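You operate a simulated robot arm through the tools that you are given. There is no shell and no other tool.

The job below is to be done with a simulated robot arm. You get a single attempt, and the scene is never put back.

JOB
Fold the brown tall-flapped bag shut, tie it and stand it on the rubber-topped block.
Fine: both tongues folded before the hoop lever swings; spill and drop nothing. Set down upright: brown tall-flapped bag.

The check looks at the end state, three seconds after you hand in, the way a careful person would. Anything else that was tipped, shoved, dropped, spilled or broken makes it a failure. Flat cloth is picked up by pressing the open fingertips on it (5 to 10 N) and closing them slowly along it; thin cloth reads only 2 to 8 mm in the jaws.

ROBOT AND FRAMES
A 7-joint arm with a two-finger parallel gripper, fixed in place. Base frame: the origin is on the floor under the middle of its stand, x ahead of it, y to its left, z up; the work surface is at about z = 86. Lengths are in cm, angles in rad, forces in N, time in s.
With the tool pointing down near the work surface it reaches from about 22 to 74 cm from the base axis. Its first joint turns from -2.897 to 2.897 rad. Payload 1.57 kg.
The tool frame sits at the grasp point between the pads (the TCP): z along the fingers, y along the line on which they close. The tips reach 3 cm beyond it. Largest opening 11 cm; finger width 2.4, thickness 1.2; the body of the gripper, 4.8 by 11.2 cm, starts 7.8 cm behind the TCP.
Orientation is that of the tool frame in the base frame, as [roll, pitch, yaw] about the fixed x, y, z axes, in that order (R = Rz(yaw) Ry(pitch) Rx(roll)). With the fingers straight down and closing along the base's y, the tool's x points along the base's -x, its y along +y and its z along -z.

CONTROLS
- The arm moves only by the tool apply_moves. Its argument "deltas" is a list of rows, each a list of 7 numbers: the shift along the tool's x, y, z in m, then the turn, a rotation vector about the tool's x, y, z in rad, then the opening, from 0 (shut) to 1 (fully open). In form: [[dx, dy, dz, wx, wy, wz, claw], ...]. A call has 1 to 20 rows; each row shifts and turns the commanded pose from where the row before left it, along the tool's axes as they then stand. A row lasts 0.2 s, in which the tool goes at most 5 cm and 0.15 rad; a call with a longer step from one row to the next is refused whole, and so is a gripper value outside its range. Where a pose cannot be reached the arm comes as near as it can. A force on the tool above 90 N (or 10 N above the force at the start of the call, whichever is more), or a blocked arm, ends the call early, and 0.2 s more pass. The fingers move at their own pace (about 4.5 cm/s each) and stop on an object; they squeeze with about 26 N. The grip force told is the motor's: it shows also when the fingers shut on nothing. Time passes only in rows, and 0.2 s behind the last, so rows that do not move let the fingers close. It gives the time, the measured TCP pose, the force on the tool (base axes), the opening and the grip force at its end, in the units of the frame above (readings bear some noise), with the torque about the TCP (base axes, N m) and any sound that the robot's microphone picked up.
- Cameras (640 x 400 px; columns grow to the right, rows downward): "scene" is fixed at [39.95, -50.27, 149.46]; the picture's right is [0.98, -0.18, 0.00], its down [-0.10, -0.57, -0.82] and it looks along [0.15, 0.81, -0.57] (base axes); focal length 345 px, centre (320, 200). "wrist" rides on the gripper at [7, 1.6, -14.1] in the tool frame; the picture's right is [-0.23, 0.97, 0.00], its down [-0.85, -0.20, -0.48] and it looks along [-0.47, -0.11, 0.88] (tool axes); focal length 222 px, centre (320, 200). There is no depth. A picture from a camera that has moved, and an enlarged one, comes with that camera's place and axes in the base frame and with its lens.
- snapshot(camera): a new picture of that camera. No time passes.
- lift_body(by): slides the trunk up (or, below 0, down) by that many cm; the arm rides with it, the base frame stays. It gives what a move gives, with no picture.
- inspect(camera, box): a new picture of the part [left, top, right, bottom] of that camera's present view, enlarged. No time passes.
- hand_in(): hands the job in; it is judged then, once.

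Nothing tells you positions but the pictures and the camera data. Unless the task says otherwise, let go and move clear before handing in.

The tools are called as name(argument=value, ...) on one line, values as JSON. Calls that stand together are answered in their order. apply_moves: Moves the arm, as the interface text tells. Its arguments: {"type":"object","properties":{"deltas":{"type":"array","items":{"type":"array","items":{"type":"number"}}}},"required":["deltas"]} The other tools are called the same way: lift_body (by) moves the trunk up or down; snapshot (camera) takes a picture; inspect (camera, box) takes an enlarged picture of a part of a camera's view; hand_in () hands the job in.

At the start:

```text
time_s: 0.0
ee_pos: [39.41, 13.04, 124.11]
ee_rot: [-3.142, -0.001, -3.141]
ft_force: [0.3, -0.6, 0.3]
wrist_torque: [-0.03, -0.01, -0.02]
gripper_width: 11.01
gripper_force: 0.1
trunk travel left (down, up): [-52.5, 6.5]
```

scene: 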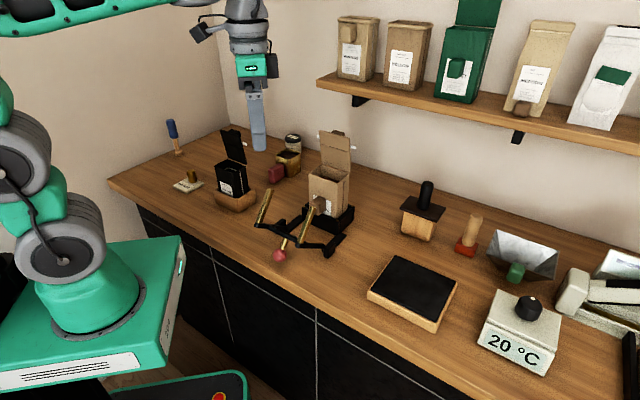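
wrist: 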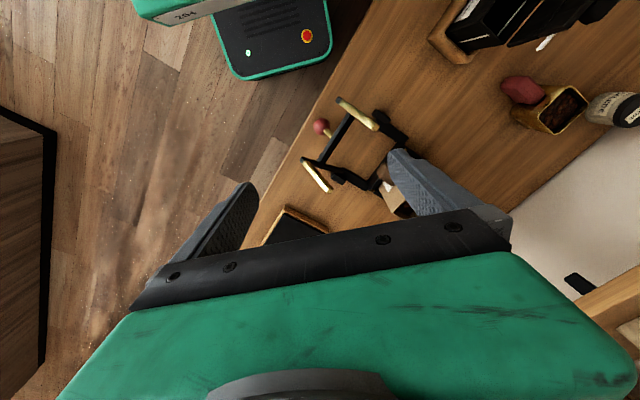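

The counter holds a brown bag with a tall flap in a black jig with a red-knobbed lever, plus a black bag, a rubber-topped block and other tools. I'll look closer before I move anything.

inspect(camera="scene", box=[240, 110, 380, 270])

inspect(camera="scene", box=[160, 100, 320, 220])

inspect(camera="scene", box=[350, 160, 640, 380])

inspect(camera="wrist", box=[240, 60, 460, 260])

```text
2.50 times, centred on (310, 190) of scene
camera zoom: at [39.95, -50.27, 149.46], right [0.98, -0.18, 0.0], down [-0.1, -0.57, -0.82], along [0.15, 0.81, -0.57], focal length 864 px, centre (345, 225)
```

zoom: 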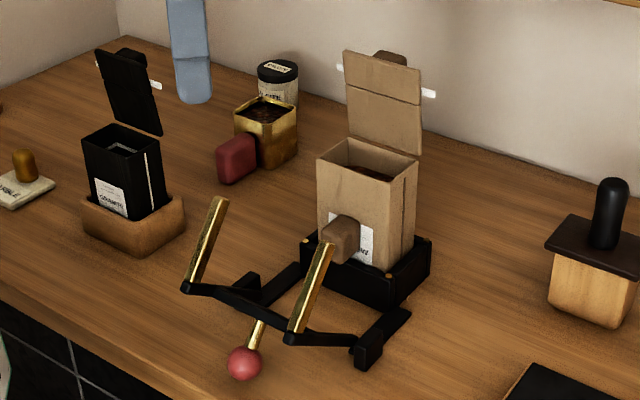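

```text
3.33 times, centred on (240, 160) of scene
camera zoom: at [39.95, -50.27, 149.46], right [0.98, -0.18, 0.0], down [-0.1, -0.57, -0.82], along [0.15, 0.81, -0.57], focal length 1151 px, centre (587, 333)
```

zoom: 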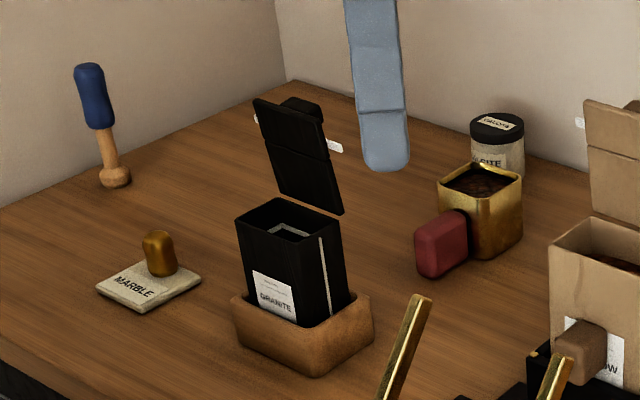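

```text
1.82 times, centred on (495, 270) of scene
camera zoom: at [39.95, -50.27, 149.46], right [0.98, -0.18, 0.0], down [-0.1, -0.57, -0.82], along [0.15, 0.81, -0.57], focal length 628 px, centre (2, 73)
```

zoom: 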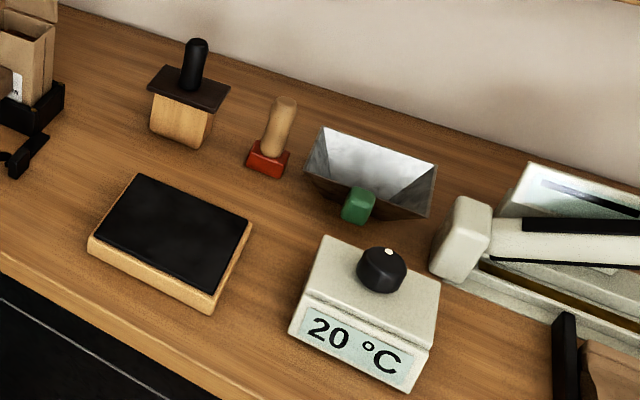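

```text
2.00 times, centred on (350, 160) of wrist
camera zoom: at [32.53, 14.55, 138.16], right [0.23, 0.97, 0.0], down [0.85, -0.2, 0.48], along [0.47, -0.11, -0.88], focal length 444 px, centre (260, 280)
```

zoom: 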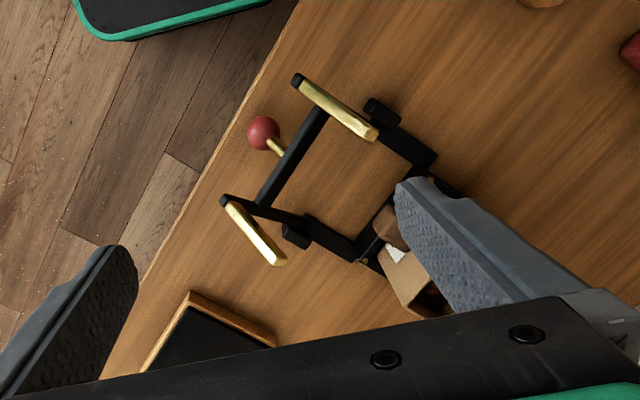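

The brown bag stands in the black jig, with its flap at the back and tie ends at the flap's sides. I'll look closely at the shelf bags, the bag mouth and the jig to understand the mechanism.

inspect(camera="scene", box=[320, 0, 640, 150])

inspect(camera="scene", box=[300, 120, 370, 170])

inspect(camera="scene", box=[295, 160, 365, 220])

inspect(camera="scene", box=[250, 185, 350, 270])

```text
2.00 times, centred on (480, 75) of scene
camera zoom: at [39.95, -50.27, 149.46], right [0.98, -0.18, 0.0], down [-0.1, -0.57, -0.82], along [0.15, 0.81, -0.57], focal length 691 px, centre (0, 450)
```

zoom: 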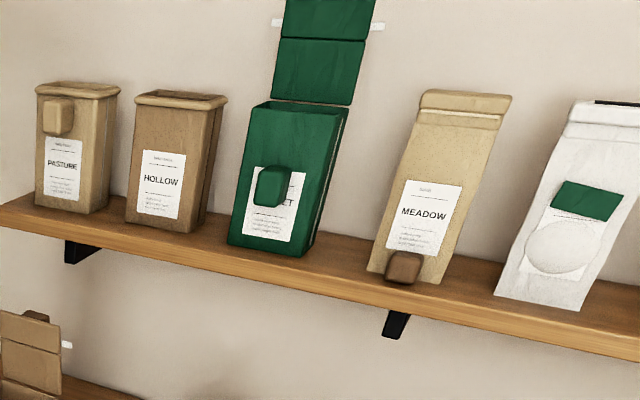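

```text
8.00 times, centred on (335, 145) of scene
camera zoom: at [39.95, -50.27, 149.46], right [0.98, -0.18, 0.0], down [-0.1, -0.57, -0.82], along [0.15, 0.81, -0.57], focal length 2763 px, centre (200, 640)
```

zoom: 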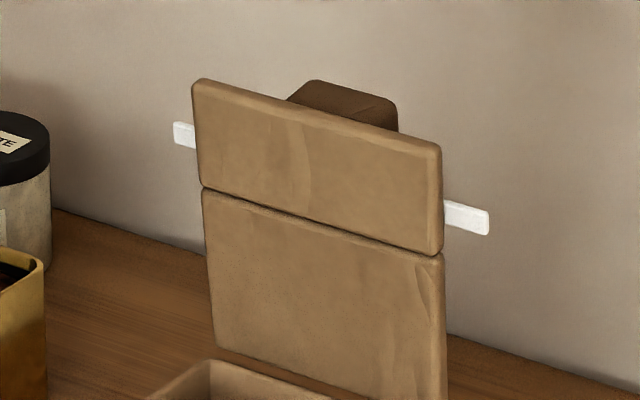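

```text
6.67 times, centred on (330, 190) of scene
camera zoom: at [39.95, -50.27, 149.46], right [0.98, -0.18, 0.0], down [-0.1, -0.57, -0.82], along [0.15, 0.81, -0.57], focal length 2303 px, centre (253, 267)
```

zoom: 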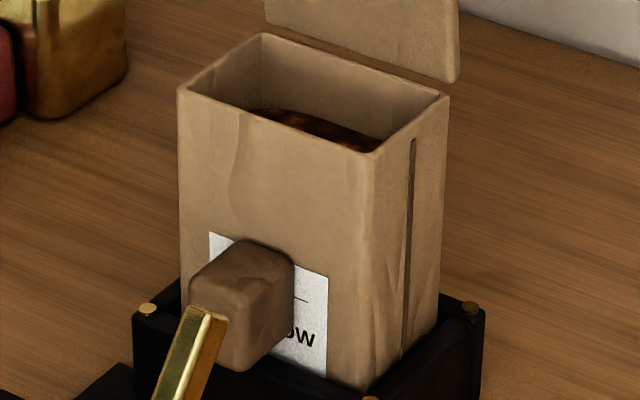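

```text
4.71 times, centred on (300, 228) of scene
camera zoom: at [39.95, -50.27, 149.46], right [0.98, -0.18, 0.0], down [-0.1, -0.57, -0.82], along [0.15, 0.81, -0.57], focal length 1626 px, centre (414, 71)
```

zoom: 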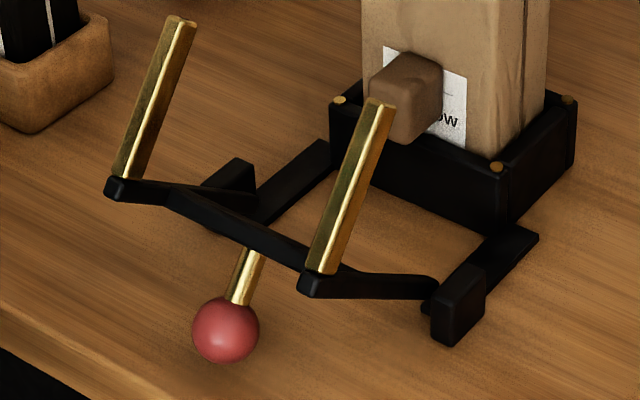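

The flap is made of two hinged panels behind the bag mouth, with a gripping knob on the upper panel's back. The jig looks turned about 45°, and its lever hoop lies toward the robot. I'll swing the wrist camera around high up for a second view.

apply_moves(deltas=[[0, 0, 0, 0, 0, -0.131, 1], [0, 0, 0, 0, 0, -0.131, 1], [0, 0, 0, 0, 0, -0.131, 1], [0, 0, 0, 0, 0, -0.131, 1], [0, 0, 0, 0, 0, -0.131, 1], [0, 0, 0, 0, 0, -0.131, 1], [0, 0, 0, 0, -0.1, 0, 1], [0, 0, 0, 0, -0.1, 0, 1], [0, 0, 0, 0, -0.1, 0, 1], [0, 0, 0, 0, -0.1, 0, 1], [0, 0, 0, 0, 0, 0, 1]])

snapshot(camera="wrist")

snapshot(camera="scene")

```text
time_s: 2.4
ee_pos: [40.48, 13.34, 122.68]
ee_rot: [3.125, 0.351, -2.362]
ft_force: [-0.6, 0.1, -0.7]
wrist_torque: [-0.02, -0.03, 0.02]
gripper_width: 11.0
gripper_force: 0.1
out of reach, approached as far as the arm can: row 7, 8
trunk travel left (down, up): [-52.5, 6.5]
```

```text
taken
camera wrist: at [31.5, 6.14, 133.46], right [-0.54, 0.84, 0.09], down [0.6, 0.3, 0.74], along [0.59, 0.45, -0.67], focal length 222 px, centre (320, 200)
```

wrist: 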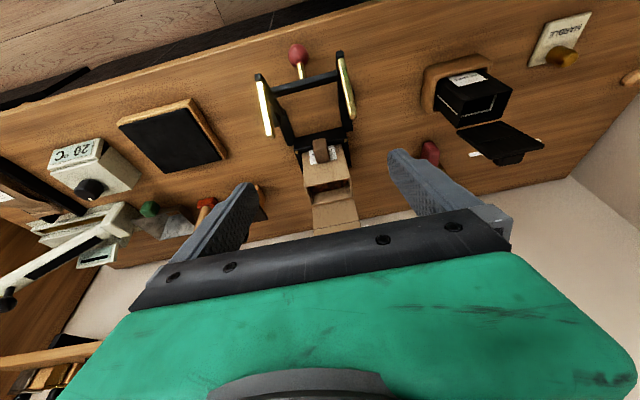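

```text
taken
```

scene: 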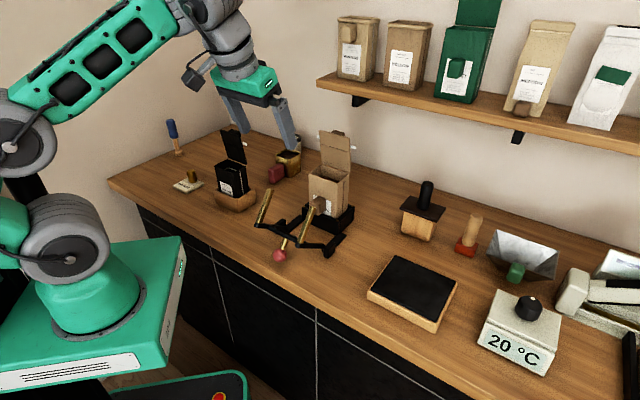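

From here the wrist camera sees the bag square on: hoop in front, bag behind it, flap up. I'll zoom in to get positions.

inspect(camera="wrist", box=[230, 30, 390, 230])

inspect(camera="wrist", box=[280, 120, 380, 240])

inspect(camera="wrist", box=[100, 80, 260, 200])

```text
2.00 times, centred on (310, 130) of wrist
camera zoom: at [31.5, 6.14, 133.46], right [-0.54, 0.84, 0.09], down [0.6, 0.3, 0.74], along [0.59, 0.45, -0.67], focal length 444 px, centre (340, 340)
```

zoom: 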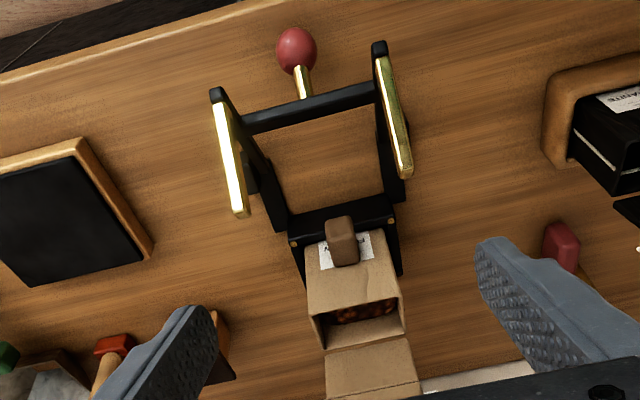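

```text
3.33 times, centred on (330, 180) of wrist
camera zoom: at [31.5, 6.14, 133.46], right [-0.54, 0.84, 0.09], down [0.6, 0.3, 0.74], along [0.59, 0.45, -0.67], focal length 740 px, centre (287, 267)
```

zoom: 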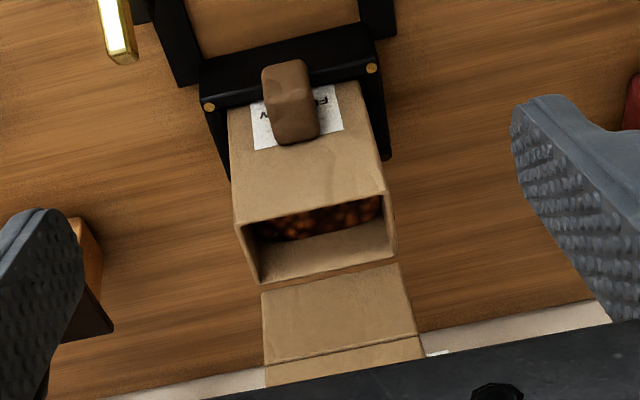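

```text
3.33 times, centred on (180, 140) of wrist
camera zoom: at [31.5, 6.14, 133.46], right [-0.54, 0.84, 0.09], down [0.6, 0.3, 0.74], along [0.59, 0.45, -0.67], focal length 740 px, centre (787, 400)
```

zoom: 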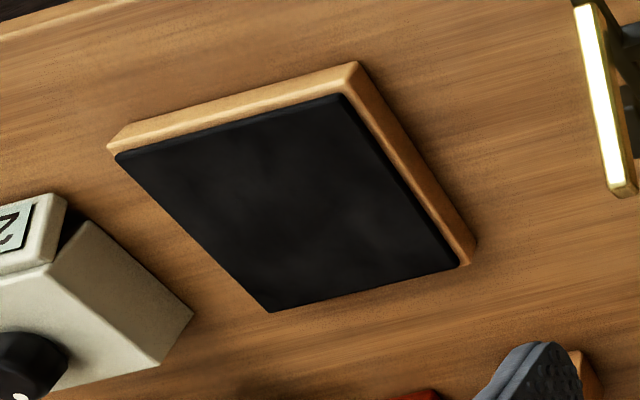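

The hoop pivots on two feet in front of the tray, and the bag is turned about 45° with its mouth at roughly z 102. I'll straighten the tool and move closer above the jig for a better measurement.

apply_moves(deltas=[[0, 0, 0, 0, 0.1, 0, 1], [0, 0, 0, 0, 0.1, 0, 1], [0, 0, 0, 0, 0.1, 0, 1], [0, 0, 0, 0, 0.1, 0, 1], [-0.03, 0, 0, 0, 0, 0, 1], [-0.03, 0, 0, 0, 0, 0, 1], [-0.03, 0, 0, 0, 0, 0, 1], [0, 0, 0, 0, 0, 0, 1]])

snapshot(camera="wrist")

inspect(camera="wrist", box=[220, 60, 420, 260])

```text
time_s: 4.2
ee_pos: [46.2, 19.26, 124.65]
ee_rot: [-3.141, -0.001, -2.356]
ft_force: [0.6, 0.4, -0.4]
wrist_torque: [-0.01, 0.0, -0.01]
gripper_width: 11.01
gripper_force: 0.1
trunk travel left (down, up): [-52.5, 6.5]
```

```text
taken
camera wrist: at [40.19, 15.36, 138.73], right [-0.53, 0.85, 0.0], down [0.74, 0.46, 0.48], along [0.41, 0.25, -0.88], focal length 222 px, centre (320, 200)
```

wrist: 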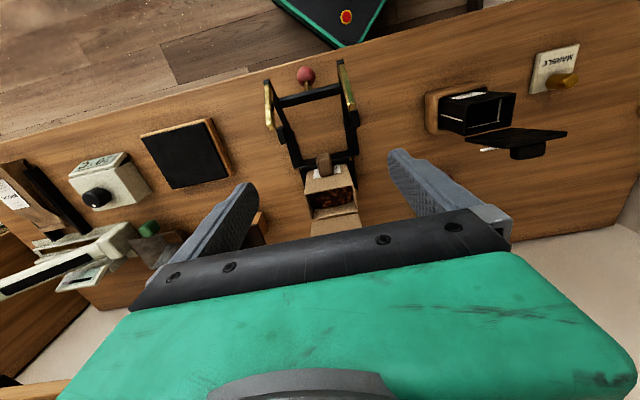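

```text
2.00 times, centred on (320, 160) of wrist
camera zoom: at [40.19, 15.36, 138.73], right [-0.53, 0.85, 0.0], down [0.74, 0.46, 0.48], along [0.41, 0.25, -0.88], focal length 444 px, centre (320, 280)
```

zoom: 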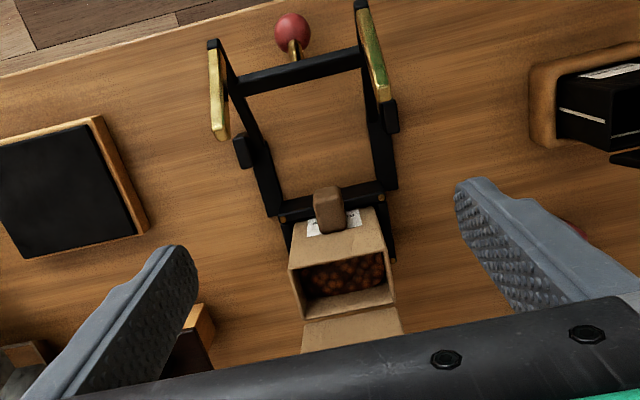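

The tool is straight down and lined up with the bag, whose mouth spans about 9 × 5.8 cm at roughly 45° yaw. I'll go over the flap with the fingers about 6 cm apart so they'll straddle its knob, then check the position behind it.

apply_moves(deltas=[[-0.04, -0.0025, 0, 0, 0, 0, 0.56], [-0.04, -0.0025, 0, 0, 0, 0, 0.56], [-0.04, -0.0025, 0, 0, 0, 0, 0.56], [-0.04, -0.0025, 0, 0, 0, 0, 0.56], [-0.04, -0.0025, 0, 0, 0, 0, 0.56], [0, 0, 0, 0, 0, 0, 0.56]])

snapshot(camera="wrist")

snapshot(camera="scene")

inspect(camera="scene", box=[280, 60, 400, 220])

```text
time_s: 5.2
ee_pos: [57.15, 28.98, 124.42]
ee_rot: [-3.133, 0.028, -2.353]
ft_force: [18.2, 11.7, -28.4]
wrist_torque: [-0.25, 0.32, -0.04]
gripper_width: 6.16
gripper_force: 0.0
out of reach, approached as far as the arm can: row 4, 5
trunk travel left (down, up): [-52.5, 6.5]
stopped in row 5: the force on the tool passed its limit at 152 N (the readings are from after the stop); the commanded pose is now the measured one
```

```text
taken
camera wrist: at [50.8, 24.86, 138.23], right [-0.53, 0.85, 0.0], down [0.73, 0.46, 0.5], along [0.43, 0.27, -0.86], focal length 222 px, centre (320, 200)
```

wrist: 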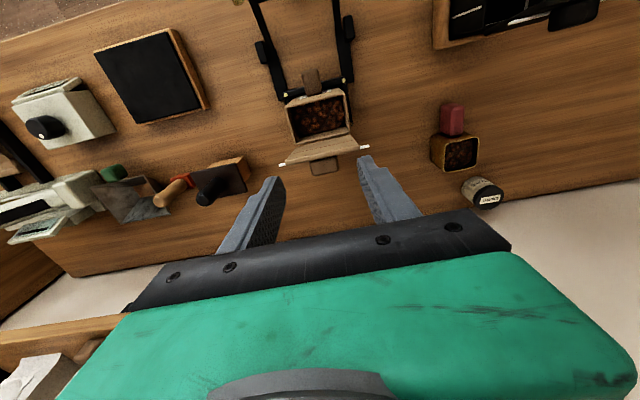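

```text
taken
```

scene: 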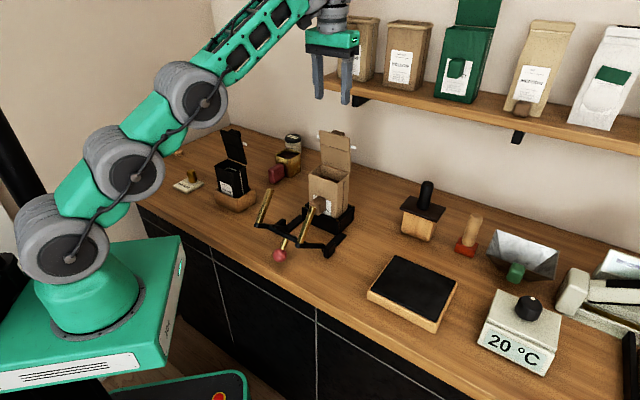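

```text
2.50 times, centred on (340, 140) of scene
camera zoom: at [39.95, -50.27, 149.46], right [0.98, -0.18, 0.0], down [-0.1, -0.57, -0.82], along [0.15, 0.81, -0.57], focal length 864 px, centre (270, 350)
```

zoom: 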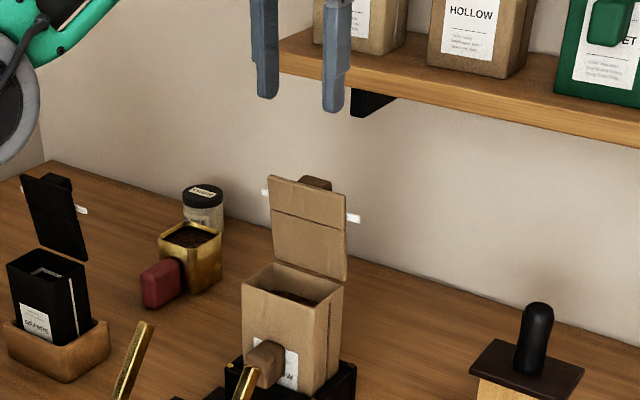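

The arm ran out of reach at this height and the force limit tripped. Before going on, I'll check whether anything on the shelf was touched.

inspect(camera="scene", box=[290, 0, 450, 110])

apply_moves(deltas=[[0.01, 0, 0, 0, 0, 0, 0.56], [0, 0, 0, 0, 0, 0, 0.56]])

inspect(camera="scene", box=[290, 0, 450, 110])

```text
3.64 times, centred on (370, 55) of scene
camera zoom: at [39.95, -50.27, 149.46], right [0.98, -0.18, 0.0], down [-0.1, -0.57, -0.82], along [0.15, 0.81, -0.57], focal length 1256 px, centre (138, 727)
```

zoom: 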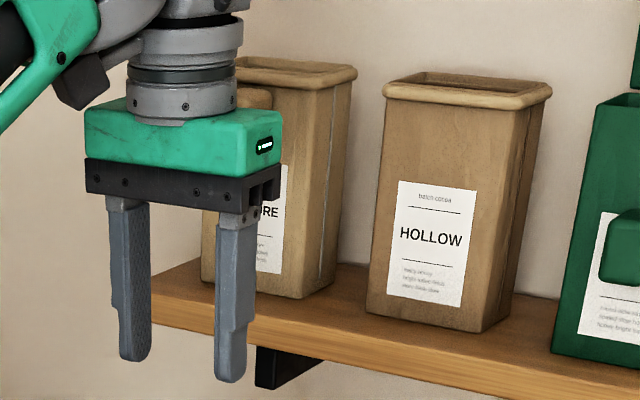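

```text
time_s: 5.8
ee_pos: [56.46, 28.35, 123.96]
ee_rot: [-3.133, 0.019, -2.35]
ft_force: [-0.7, -0.3, -1.0]
wrist_torque: [-0.01, 0.04, -0.02]
gripper_width: 6.18
gripper_force: 0.1
trunk travel left (down, up): [-52.5, 6.5]
```

```text
3.64 times, centred on (370, 55) of scene
camera zoom: at [39.95, -50.27, 149.46], right [0.98, -0.18, 0.0], down [-0.1, -0.57, -0.82], along [0.15, 0.81, -0.57], focal length 1256 px, centre (138, 727)
```

zoom: 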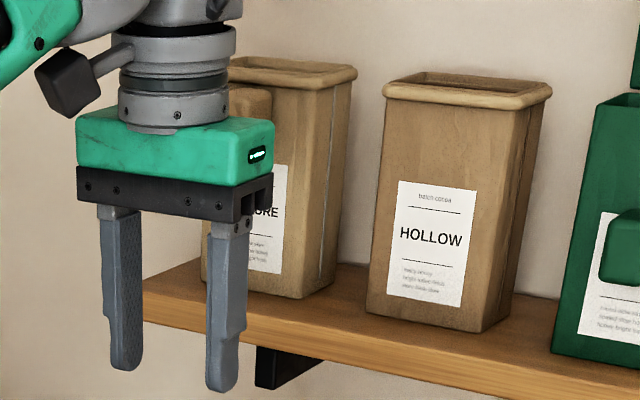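

Nothing on the shelf moved, so the reading came from the arm jerking as it over-stretched. I'll raise the trunk to gain reach, then move down and outward slowly.

lift_body(by=6.0)

apply_moves(deltas=[[0, 0, 0.02, 0, 0, 0, 0.56], [0, 0, 0.02, 0, 0, 0, 0.56], [0, 0, 0.02, 0, 0, 0, 0.56], [0, 0, 0.02, 0, 0, 0, 0.56], [0, 0, 0.02, 0, 0, 0, 0.56], [0, 0, 0, 0, 0, 0, 0.56]])

snapshot(camera="wrist")

inspect(camera="wrist", box=[240, 60, 400, 190])

snapshot(camera="scene")

```text
time_s: 6.8
ee_pos: [56.45, 28.24, 130.02]
ee_rot: [-3.133, 0.019, -2.351]
ft_force: [0.3, -0.1, -0.4]
wrist_torque: [0.01, 0.02, 0.0]
gripper_width: 6.16
gripper_force: 0.1
trunk travel left (down, up): [-58.5, 0.5]
```

```text
time_s: 8.2
ee_pos: [56.62, 28.42, 120.11]
ee_rot: [-3.136, 0.022, -2.351]
ft_force: [-1.2, -0.2, 0.3]
wrist_torque: [-0.02, -0.03, -0.03]
gripper_width: 6.15
gripper_force: 0.1
trunk travel left (down, up): [-58.5, 0.5]
```

```text
taken
camera wrist: at [50.37, 24.39, 134.04], right [-0.53, 0.85, 0.0], down [0.73, 0.46, 0.5], along [0.42, 0.26, -0.87], focal length 222 px, centre (320, 200)
```

wrist: 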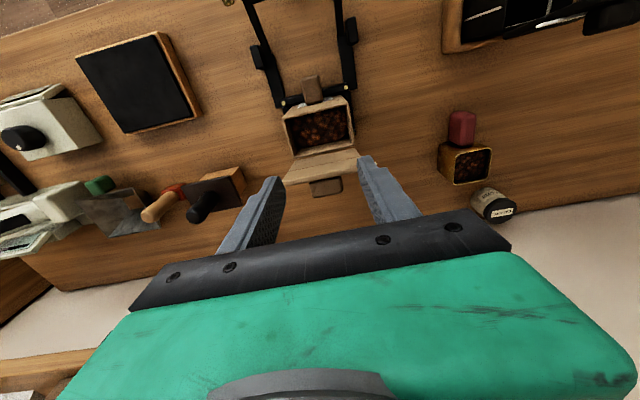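

```text
3.08 times, centred on (320, 125) of wrist
camera zoom: at [50.37, 24.39, 134.04], right [-0.53, 0.85, 0.0], down [0.73, 0.46, 0.5], along [0.42, 0.26, -0.87], focal length 684 px, centre (320, 431)
```

zoom: 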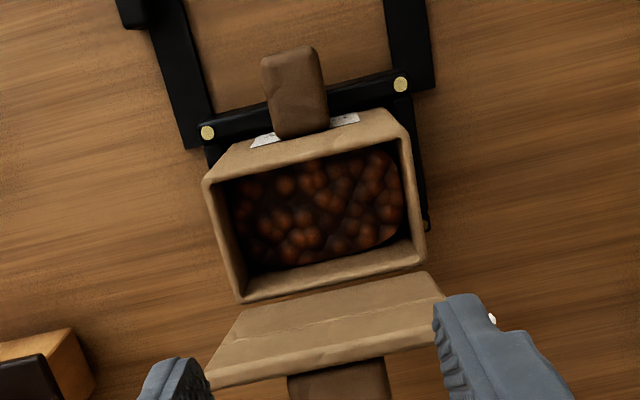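

```text
taken
```

scene: 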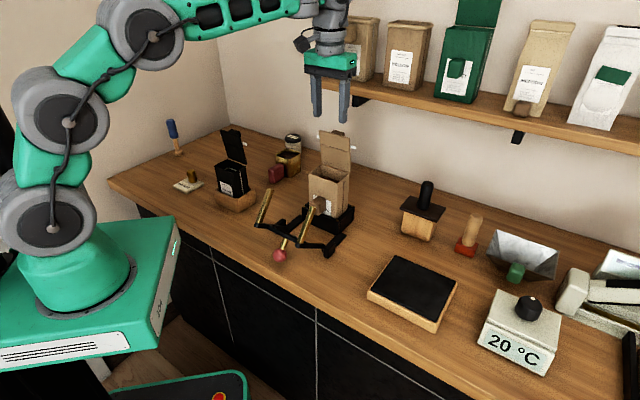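

The bag mouth is now pinned down: front edge about 57 cm and back edge about 63 cm from the base along the 45° line, rim at z≈102, flap top at ≈112.5, with the knob behind it. I'll slip past the flap slowly with the fingers straddling the knob.

apply_moves(deltas=[[0, 0, 0.013, 0, 0.022, 0, 0.56], [0, 0, 0.013, 0, 0, 0, 0.56], [-0.01, 0, 0, 0, 0, 0, 0.56], [-0.01, 0, 0, 0, 0, 0, 0.56], [-0.01, 0, 0, 0, 0, 0, 0.56], [-0.01, 0, 0, 0, 0, 0, 0.56], [-0.01, 0, 0, 0, 0, 0, 0.56], [-0.01, 0, 0, 0, 0, 0, 0.56], [0, 0, 0, 0, 0, 0, 0.56]])

snapshot(camera="wrist")

inspect(camera="scene", box=[280, 40, 400, 160])

```text
time_s: 10.2
ee_pos: [60.82, 32.67, 117.4]
ee_rot: [-3.134, -0.002, -2.352]
ft_force: [0.1, -0.1, -0.2]
wrist_torque: [-0.02, 0.01, -0.01]
gripper_width: 6.16
gripper_force: 0.2
trunk travel left (down, up): [-58.5, 0.5]
```

```text
taken
camera wrist: at [54.78, 28.78, 131.45], right [-0.53, 0.85, -0.01], down [0.74, 0.47, 0.48], along [0.41, 0.25, -0.88], focal length 222 px, centre (320, 200)
```

wrist: 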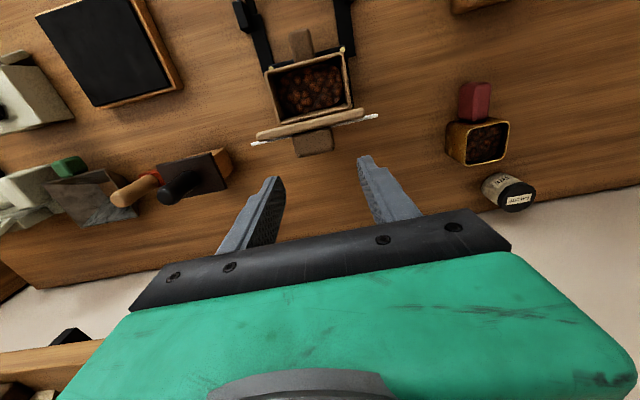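

```text
3.33 times, centred on (340, 100) of scene
camera zoom: at [39.95, -50.27, 149.46], right [0.98, -0.18, 0.0], down [-0.1, -0.57, -0.82], along [0.15, 0.81, -0.57], focal length 1151 px, centre (253, 533)
```

zoom: 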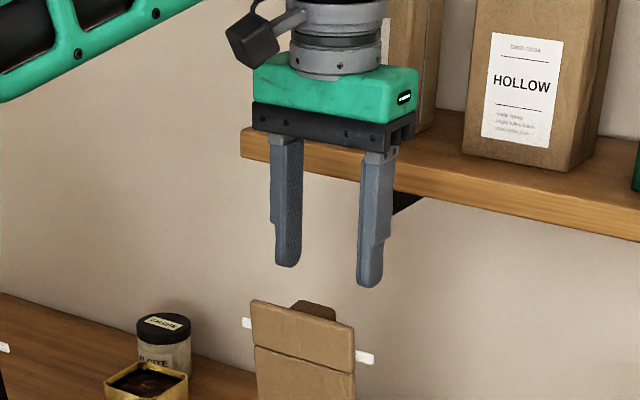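

The fingers are behind the flap, one on each side of the knob, with about 1 cm to spare. I'll descend so the tips sit behind the lower panel.

apply_moves(deltas=[[0, -0.002, 0.01, 0, 0, 0, 0.56], [0, 0, 0.01, 0, 0, 0, 0.56], [0, 0, 0.01, 0, 0, 0, 0.56], [0, 0, 0.01, 0, 0, 0, 0.56], [0, 0, 0.01, 0, 0, 0, 0.56], [0, 0, 0.01, 0, 0, 0, 0.56], [0, 0, 0.01, 0, 0, 0, 0.56], [0, 0, 0.01, 0, 0, 0, 0.56], [0, 0, 0, 0, 0, 0, 0.56]])

inspect(camera="scene", box=[280, 80, 400, 200])

snapshot(camera="wrist")

```text
time_s: 12.2
ee_pos: [60.9, 32.4, 109.49]
ee_rot: [-3.135, -0.002, -2.35]
ft_force: [0.2, -0.4, 0.4]
wrist_torque: [0.03, -0.01, -0.02]
gripper_width: 6.17
gripper_force: 0.0
trunk travel left (down, up): [-58.5, 0.5]
```

```text
3.33 times, centred on (340, 140) of scene
camera zoom: at [39.95, -50.27, 149.46], right [0.98, -0.18, 0.0], down [-0.1, -0.57, -0.82], along [0.15, 0.81, -0.57], focal length 1151 px, centre (253, 400)
```

zoom: 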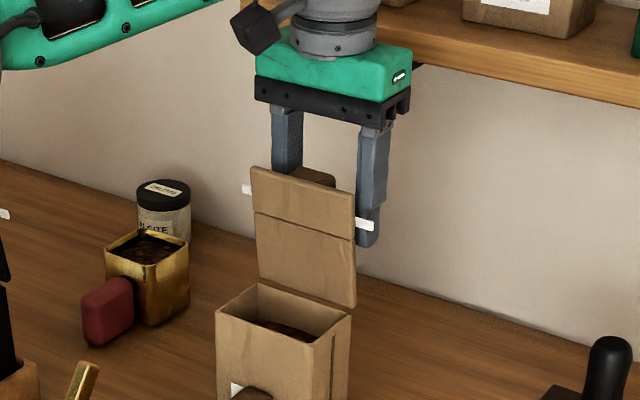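

```text
taken
camera wrist: at [54.93, 28.58, 123.62], right [-0.53, 0.85, -0.01], down [0.74, 0.47, 0.48], along [0.41, 0.25, -0.88], focal length 222 px, centre (320, 200)
```

wrist: 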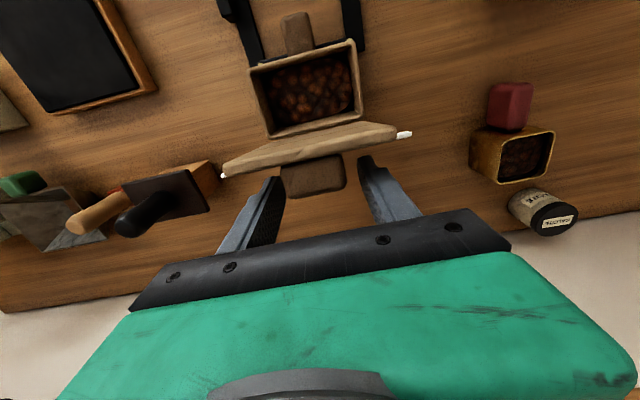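

The fingertips now sit behind the lower panel with no contact force. I'll start pushing the flap forward in small steps and watch the force.

apply_moves(deltas=[[0.006, 0, 0, 0, 0, 0, 0.56], [0.006, 0, 0, 0, 0, 0, 0.56], [0.006, 0, 0, 0, 0, 0, 0.56], [0.006, 0, 0, 0, 0, 0, 0.56], [0.006, 0, 0.001, 0, 0, 0, 0.56], [0, 0, 0, 0, 0, 0, 0.56]])

inspect(camera="scene", box=[280, 80, 400, 200])

snapshot(camera="wrist")

```text
time_s: 13.6
ee_pos: [58.85, 30.33, 109.31]
ee_rot: [-3.136, -0.004, -2.35]
ft_force: [0.1, -0.2, 0.5]
wrist_torque: [0.05, -0.02, -0.01]
gripper_width: 6.13
gripper_force: 0.1
trunk travel left (down, up): [-58.5, 0.5]
```

```text
3.33 times, centred on (340, 140) of scene
camera zoom: at [39.95, -50.27, 149.46], right [0.98, -0.18, 0.0], down [-0.1, -0.57, -0.82], along [0.15, 0.81, -0.57], focal length 1151 px, centre (253, 400)
```

zoom: 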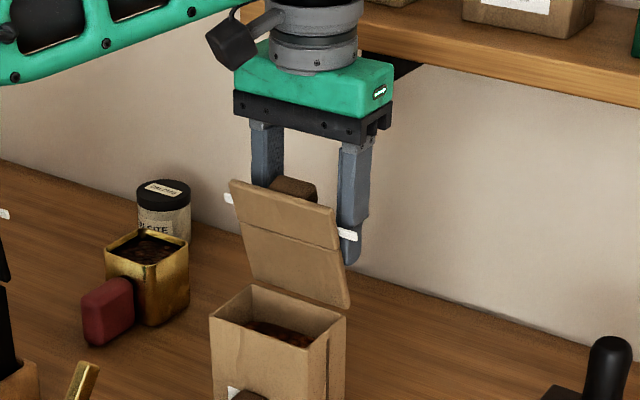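

```text
taken
camera wrist: at [52.92, 26.4, 123.41], right [-0.53, 0.85, -0.01], down [0.74, 0.47, 0.48], along [0.41, 0.25, -0.88], focal length 222 px, centre (320, 200)
```

wrist: 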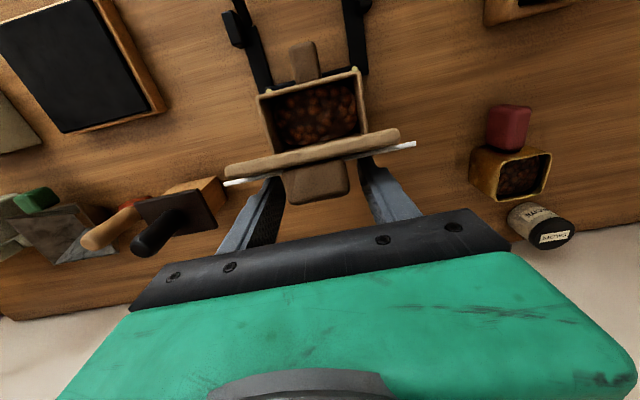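

The flap is leaning, but the bag itself seems to have shifted forward slightly. I'll check whether it slid within the tray or the jig moved.

inspect(camera="scene", box=[240, 110, 380, 270])

inspect(camera="wrist", box=[230, 0, 410, 200])

```text
2.50 times, centred on (310, 190) of scene
camera zoom: at [39.95, -50.27, 149.46], right [0.98, -0.18, 0.0], down [-0.1, -0.57, -0.82], along [0.15, 0.81, -0.57], focal length 864 px, centre (345, 225)
```

zoom: 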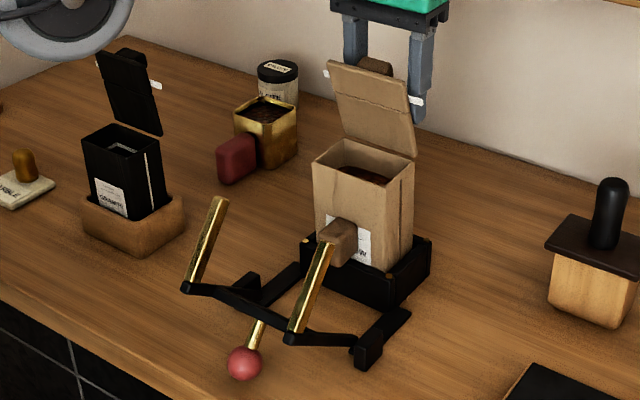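

```text
2.00 times, centred on (320, 100) of wrist
camera zoom: at [52.92, 26.4, 123.41], right [-0.53, 0.85, -0.01], down [0.74, 0.47, 0.48], along [0.41, 0.25, -0.88], focal length 444 px, centre (320, 400)
```

zoom: 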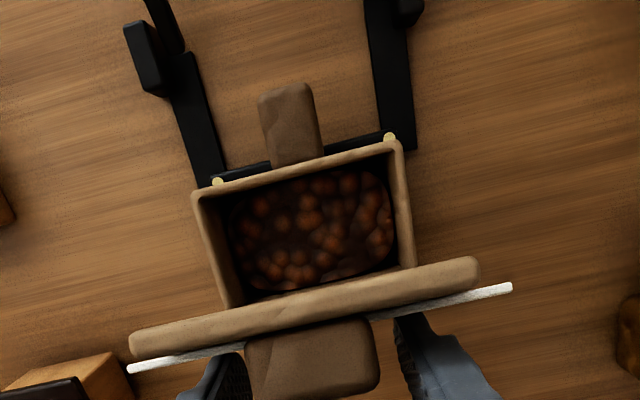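

The jig hasn't moved; the bag just rocked slightly against the tray's front wall. I'll continue the fold along an arc, forward and down.

apply_moves(deltas=[[0.006, 0, 0.003, 0, 0, 0, 0.56], [0.006, 0, 0.0035, 0, 0, 0, 0.56], [0.0043, 0, 0.004, 0, 0, 0, 0.56], [0.0043, 0, 0.004, 0, 0, 0, 0.56], [0, 0, 0, 0, 0, 0, 0.56]])

inspect(camera="scene", box=[260, 90, 380, 240])

inspect(camera="wrist", box=[230, 0, 410, 200])

```text
time_s: 14.8
ee_pos: [57.48, 28.89, 107.85]
ee_rot: [-3.135, -0.004, -2.354]
ft_force: [0.1, -0.4, 0.5]
wrist_torque: [0.0, 0.0, -0.02]
gripper_width: 6.17
gripper_force: 0.2
trunk travel left (down, up): [-58.5, 0.5]
```

```text
2.67 times, centred on (320, 165) of scene
camera zoom: at [39.95, -50.27, 149.46], right [0.98, -0.18, 0.0], down [-0.1, -0.57, -0.82], along [0.15, 0.81, -0.57], focal length 921 px, centre (320, 293)
```

zoom: 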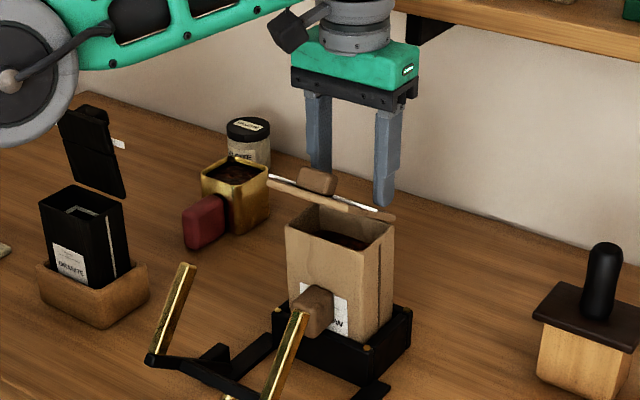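

```text
2.00 times, centred on (320, 100) of wrist
camera zoom: at [51.42, 25.0, 121.98], right [-0.53, 0.85, -0.01], down [0.74, 0.47, 0.48], along [0.41, 0.25, -0.88], focal length 444 px, centre (320, 400)
```

zoom: 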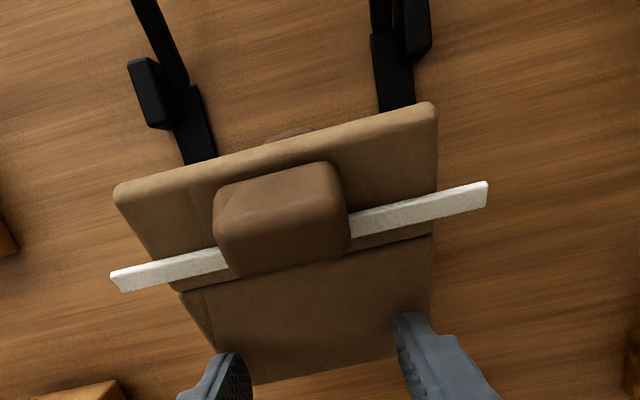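

The flap is now more than halfway over the mouth. I'll continue down to lay the lower panel flat.

apply_moves(deltas=[[0.004, 0, 0.004, 0, 0, 0, 0.56], [0.004, 0, 0.004, 0, 0, 0, 0.56], [0.002, 0, 0.004, 0, 0, 0, 0.56], [0.001, 0, 0.004, 0, 0, 0, 0.56], [0, 0, 0.004, 0, 0, 0, 0.56], [0, 0, 0, 0, 0, 0, 0.56]])

inspect(camera="scene", box=[260, 90, 380, 240])

inspect(camera="wrist", box=[230, 0, 410, 200])

```text
time_s: 16.2
ee_pos: [56.65, 28.01, 106.21]
ee_rot: [-3.134, 0.003, -2.351]
ft_force: [1.9, 3.2, 12.9]
wrist_torque: [0.49, 0.14, -0.02]
gripper_width: 6.17
gripper_force: 0.2
trunk travel left (down, up): [-58.5, 0.5]
```

```text
2.67 times, centred on (320, 165) of scene
camera zoom: at [39.95, -50.27, 149.46], right [0.98, -0.18, 0.0], down [-0.1, -0.57, -0.82], along [0.15, 0.81, -0.57], focal length 921 px, centre (320, 293)
```

zoom: 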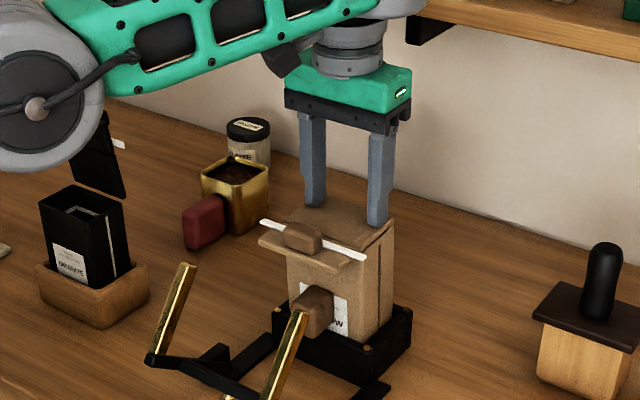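

```text
2.00 times, centred on (320, 100) of wrist
camera zoom: at [50.63, 24.21, 120.18], right [-0.53, 0.85, -0.01], down [0.74, 0.47, 0.48], along [0.41, 0.25, -0.88], focal length 444 px, centre (320, 400)
```

zoom: 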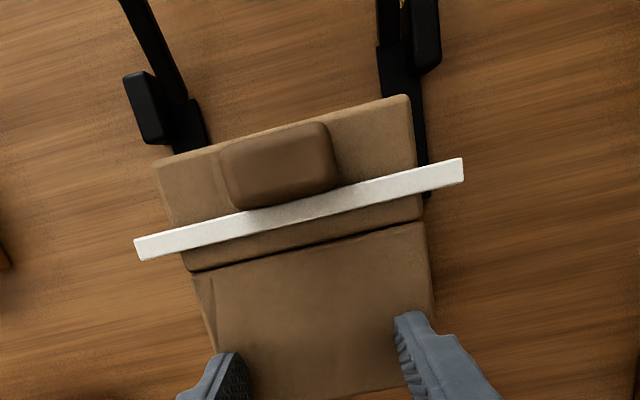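

The lower panel is down on the mouth with about 13 N of pressure, and the upper panel sticks out level past the front edge. I'll lift a bit to see whether it stays.

apply_moves(deltas=[[0, 0, -0.005, 0, 0, 0, 0.56], [0, 0, -0.01, 0, 0, 0, 0.56], [0, 0, -0.01, 0, 0, 0, 0.56], [0, 0, 0, 0, 0, 0, 0.56], [0, 0, 0, 0, 0, 0, 0.56]])

inspect(camera="scene", box=[260, 90, 380, 240])

inspect(camera="wrist", box=[230, 0, 410, 200])

```text
time_s: 17.4
ee_pos: [56.59, 28.2, 108.29]
ee_rot: [-3.134, -0.002, -2.353]
ft_force: [-0.4, -0.4, 0.6]
wrist_torque: [-0.01, 0.03, 0.03]
gripper_width: 6.16
gripper_force: 0.1
trunk travel left (down, up): [-58.5, 0.5]
```

```text
2.67 times, centred on (320, 165) of scene
camera zoom: at [39.95, -50.27, 149.46], right [0.98, -0.18, 0.0], down [-0.1, -0.57, -0.82], along [0.15, 0.81, -0.57], focal length 921 px, centre (320, 293)
```

zoom: 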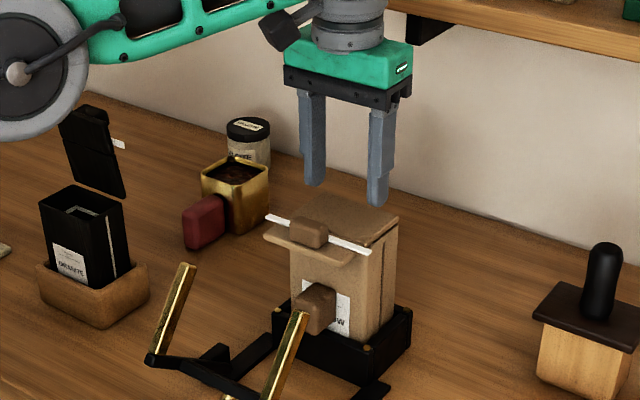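

```text
2.00 times, centred on (320, 100) of wrist
camera zoom: at [50.64, 24.29, 122.44], right [-0.53, 0.85, -0.01], down [0.74, 0.47, 0.48], along [0.41, 0.25, -0.88], focal length 444 px, centre (320, 400)
```

zoom: 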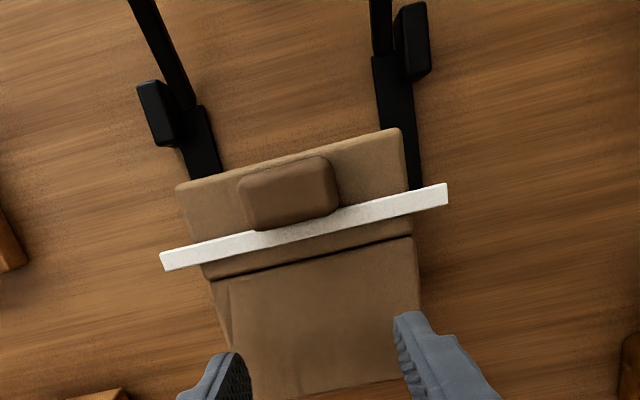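

The lower panel stays down by itself. Next I'll move over the free end of the upper panel, still straddling its knob, to fold it down the bag's front.

apply_moves(deltas=[[0.0115, 0, 0, 0, 0, 0, 0.56], [0.0115, 0, 0, 0, 0, 0, 0.56], [0.0115, 0, 0, 0, 0, 0, 0.56], [0.0115, 0, 0, 0, 0, 0, 0.56], [0.0115, 0, 0, 0, 0, 0, 0.56], [0.0115, 0, 0, 0, 0, 0, 0.56], [0, 0, 0, 0, 0, 0, 0.56]])

inspect(camera="wrist", box=[220, 60, 440, 260])

inspect(camera="scene", box=[260, 110, 380, 230])

```text
time_s: 19.0
ee_pos: [51.92, 23.07, 108.78]
ee_rot: [-3.137, -0.008, -2.35]
ft_force: [-0.5, 0.2, -0.1]
wrist_torque: [0.02, 0.0, 0.02]
gripper_width: 6.17
gripper_force: 0.0
out of reach, approached as far as the arm can: row 6
trunk travel left (down, up): [-58.5, 0.5]
```

```text
2.00 times, centred on (330, 160) of wrist
camera zoom: at [45.93, 19.33, 122.84], right [-0.53, 0.85, 0.0], down [0.75, 0.47, 0.47], along [0.4, 0.25, -0.88], focal length 444 px, centre (300, 280)
```

zoom: 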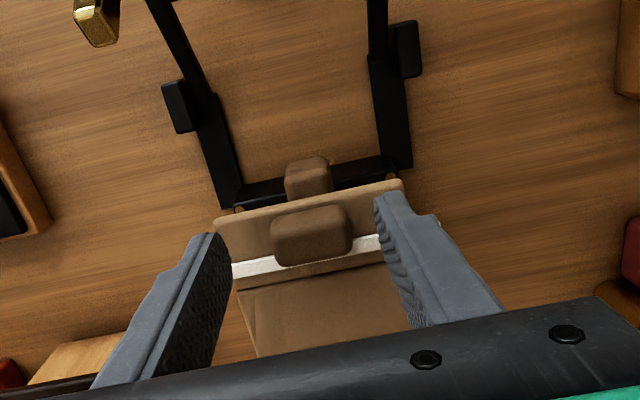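

```text
3.33 times, centred on (320, 170) of scene
camera zoom: at [39.95, -50.27, 149.46], right [0.98, -0.18, 0.0], down [-0.1, -0.57, -0.82], along [0.15, 0.81, -0.57], focal length 1151 px, centre (320, 300)
```

zoom: 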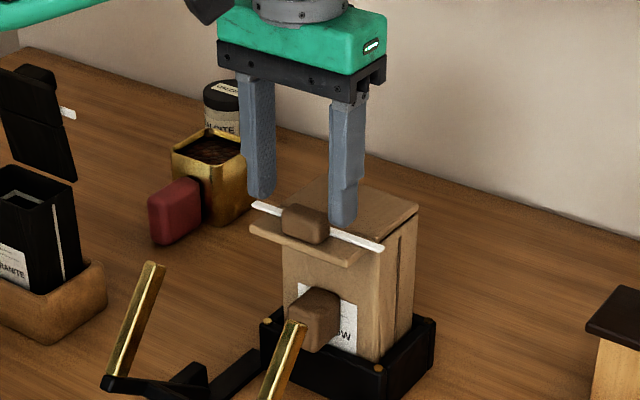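

The tips hover just over the upper panel's outer half. The arm reported a reach limit on the last row, so I'll move a little further out and down gently and see how it behaves.

apply_moves(deltas=[[0.003, 0.001, 0.005, 0, 0, 0, 0.56], [0.003, 0.001, 0.005, 0, 0, 0, 0.56], [0.001, 0, 0.005, 0, 0, 0, 0.56], [0, 0, 0.005, 0, 0, 0, 0.56], [0, 0, 0, 0, 0, 0, 0.56]])

inspect(camera="wrist", box=[220, 60, 440, 260])

inspect(camera="scene", box=[260, 110, 380, 230])

```text
time_s: 20.2
ee_pos: [51.92, 23.09, 108.7]
ee_rot: [-3.14, -0.009, -2.35]
ft_force: [0.3, 0.6, -0.4]
wrist_torque: [0.01, -0.03, 0.03]
gripper_width: 6.18
gripper_force: 0.0
out of reach, approached as far as the arm can: row 1, 2, 3, 4
trunk travel left (down, up): [-58.5, 0.5]
```

```text
2.00 times, centred on (330, 160) of wrist
camera zoom: at [45.94, 19.34, 122.8], right [-0.53, 0.85, 0.0], down [0.75, 0.47, 0.47], along [0.4, 0.25, -0.88], focal length 444 px, centre (300, 280)
```

zoom: 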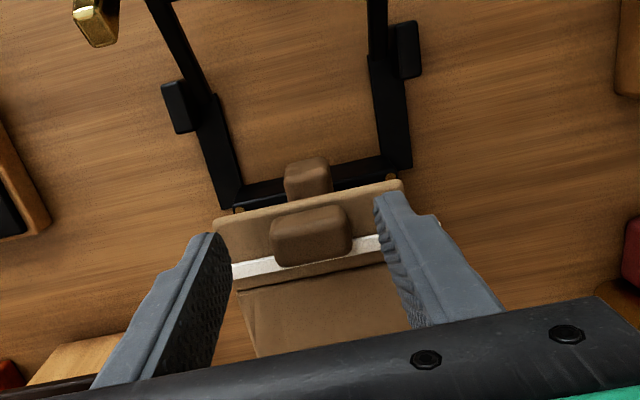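

```text
3.33 times, centred on (320, 170) of scene
camera zoom: at [39.95, -50.27, 149.46], right [0.98, -0.18, 0.0], down [-0.1, -0.57, -0.82], along [0.15, 0.81, -0.57], focal length 1151 px, centre (320, 300)
```

zoom: 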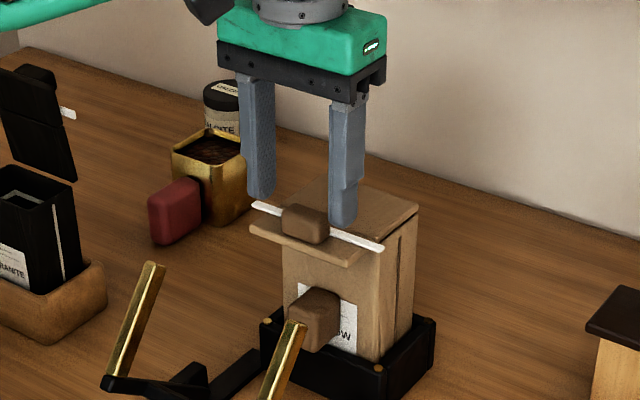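

The arm hit a posture limit here. I'll look at the whole arm before deciding how to free it.

snapshot(camera="scene")

```text
taken
```

scene: 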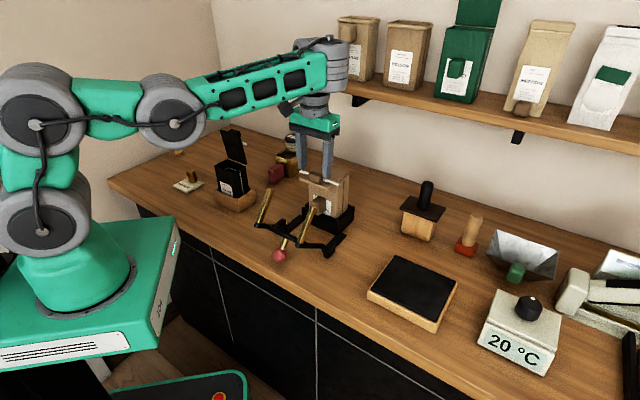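

The elbow has bent the wrong way after the stretch, so the arm can't pull closer and lower from here. First I'll undo the unreachable command to see where the commanded pose really stands.

apply_moves(deltas=[[-0.007, -0.002, -0.01, 0, 0, 0, 0.56], [0, 0, -0.01, 0, 0, 0, 0.56], [0, 0, 0, 0, 0, 0, 0.56]])

```text
time_s: 21.0
ee_pos: [52.48, 23.43, 110.71]
ee_rot: [-3.134, -0.001, -2.352]
ft_force: [0.3, -0.6, -0.6]
wrist_torque: [-0.03, 0.01, -0.01]
gripper_width: 6.14
gripper_force: 0.1
trunk travel left (down, up): [-58.5, 0.5]
```

Commands are clipped to what the arm can reach. I'll retrace my earlier path out and up to get the elbow back to its normal raised posture, then come in over the bag from above.

apply_moves(deltas=[[-0.0105, 0, 0.004, 0, 0, 0, 0.56], [-0.0105, 0, 0.004, 0, 0, 0, 0.56], [-0.0105, 0, 0.004, 0, 0, 0, 0.56], [-0.0105, 0, 0.004, 0, 0, 0, 0.56], [-0.0105, 0, 0.004, 0, 0, 0, 0.56], [-0.0105, 0, 0.004, 0, 0, 0, 0.56], [-0.01, 0, -0.0033, 0, 0, 0, 0.56], [-0.01, 0, -0.0033, 0, 0, 0, 0.56], [-0.01, 0, -0.0033, 0, 0, 0, 0.56], [-0.01, 0, -0.001, 0, 0, 0, 0.56], [-0.01, 0, -0.001, 0, 0, 0, 0.56], [-0.01, 0, 0, 0, 0, 0, 0.56], [0, 0, -0.01, 0, 0, 0, 0.56], [0, 0, -0.01, 0, 0, 0, 0.56], [0, 0, -0.01, 0, 0, 0, 0.56], [0, 0, -0.01, 0, 0, 0, 0.56], [0, 0, -0.01, 0, 0, 0, 0.56], [0, 0, -0.01, 0, 0, 0, 0.56], [0, 0, -0.01, 0, 0, 0, 0.56], [0, 0, -0.01, 0, 0, 0, 0.56]])

snapshot(camera="scene")

```text
time_s: 25.2
ee_pos: [61.06, 32.28, 117.33]
ee_rot: [-3.135, 0.0, -2.351]
ft_force: [-0.1, 0.5, -0.7]
wrist_torque: [0.0, 0.02, 0.05]
gripper_width: 6.16
gripper_force: 0.1
trunk travel left (down, up): [-58.5, 0.5]
```

```text
taken
```

scene: 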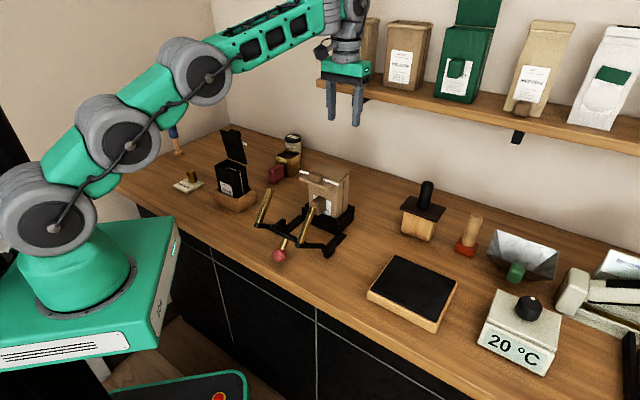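

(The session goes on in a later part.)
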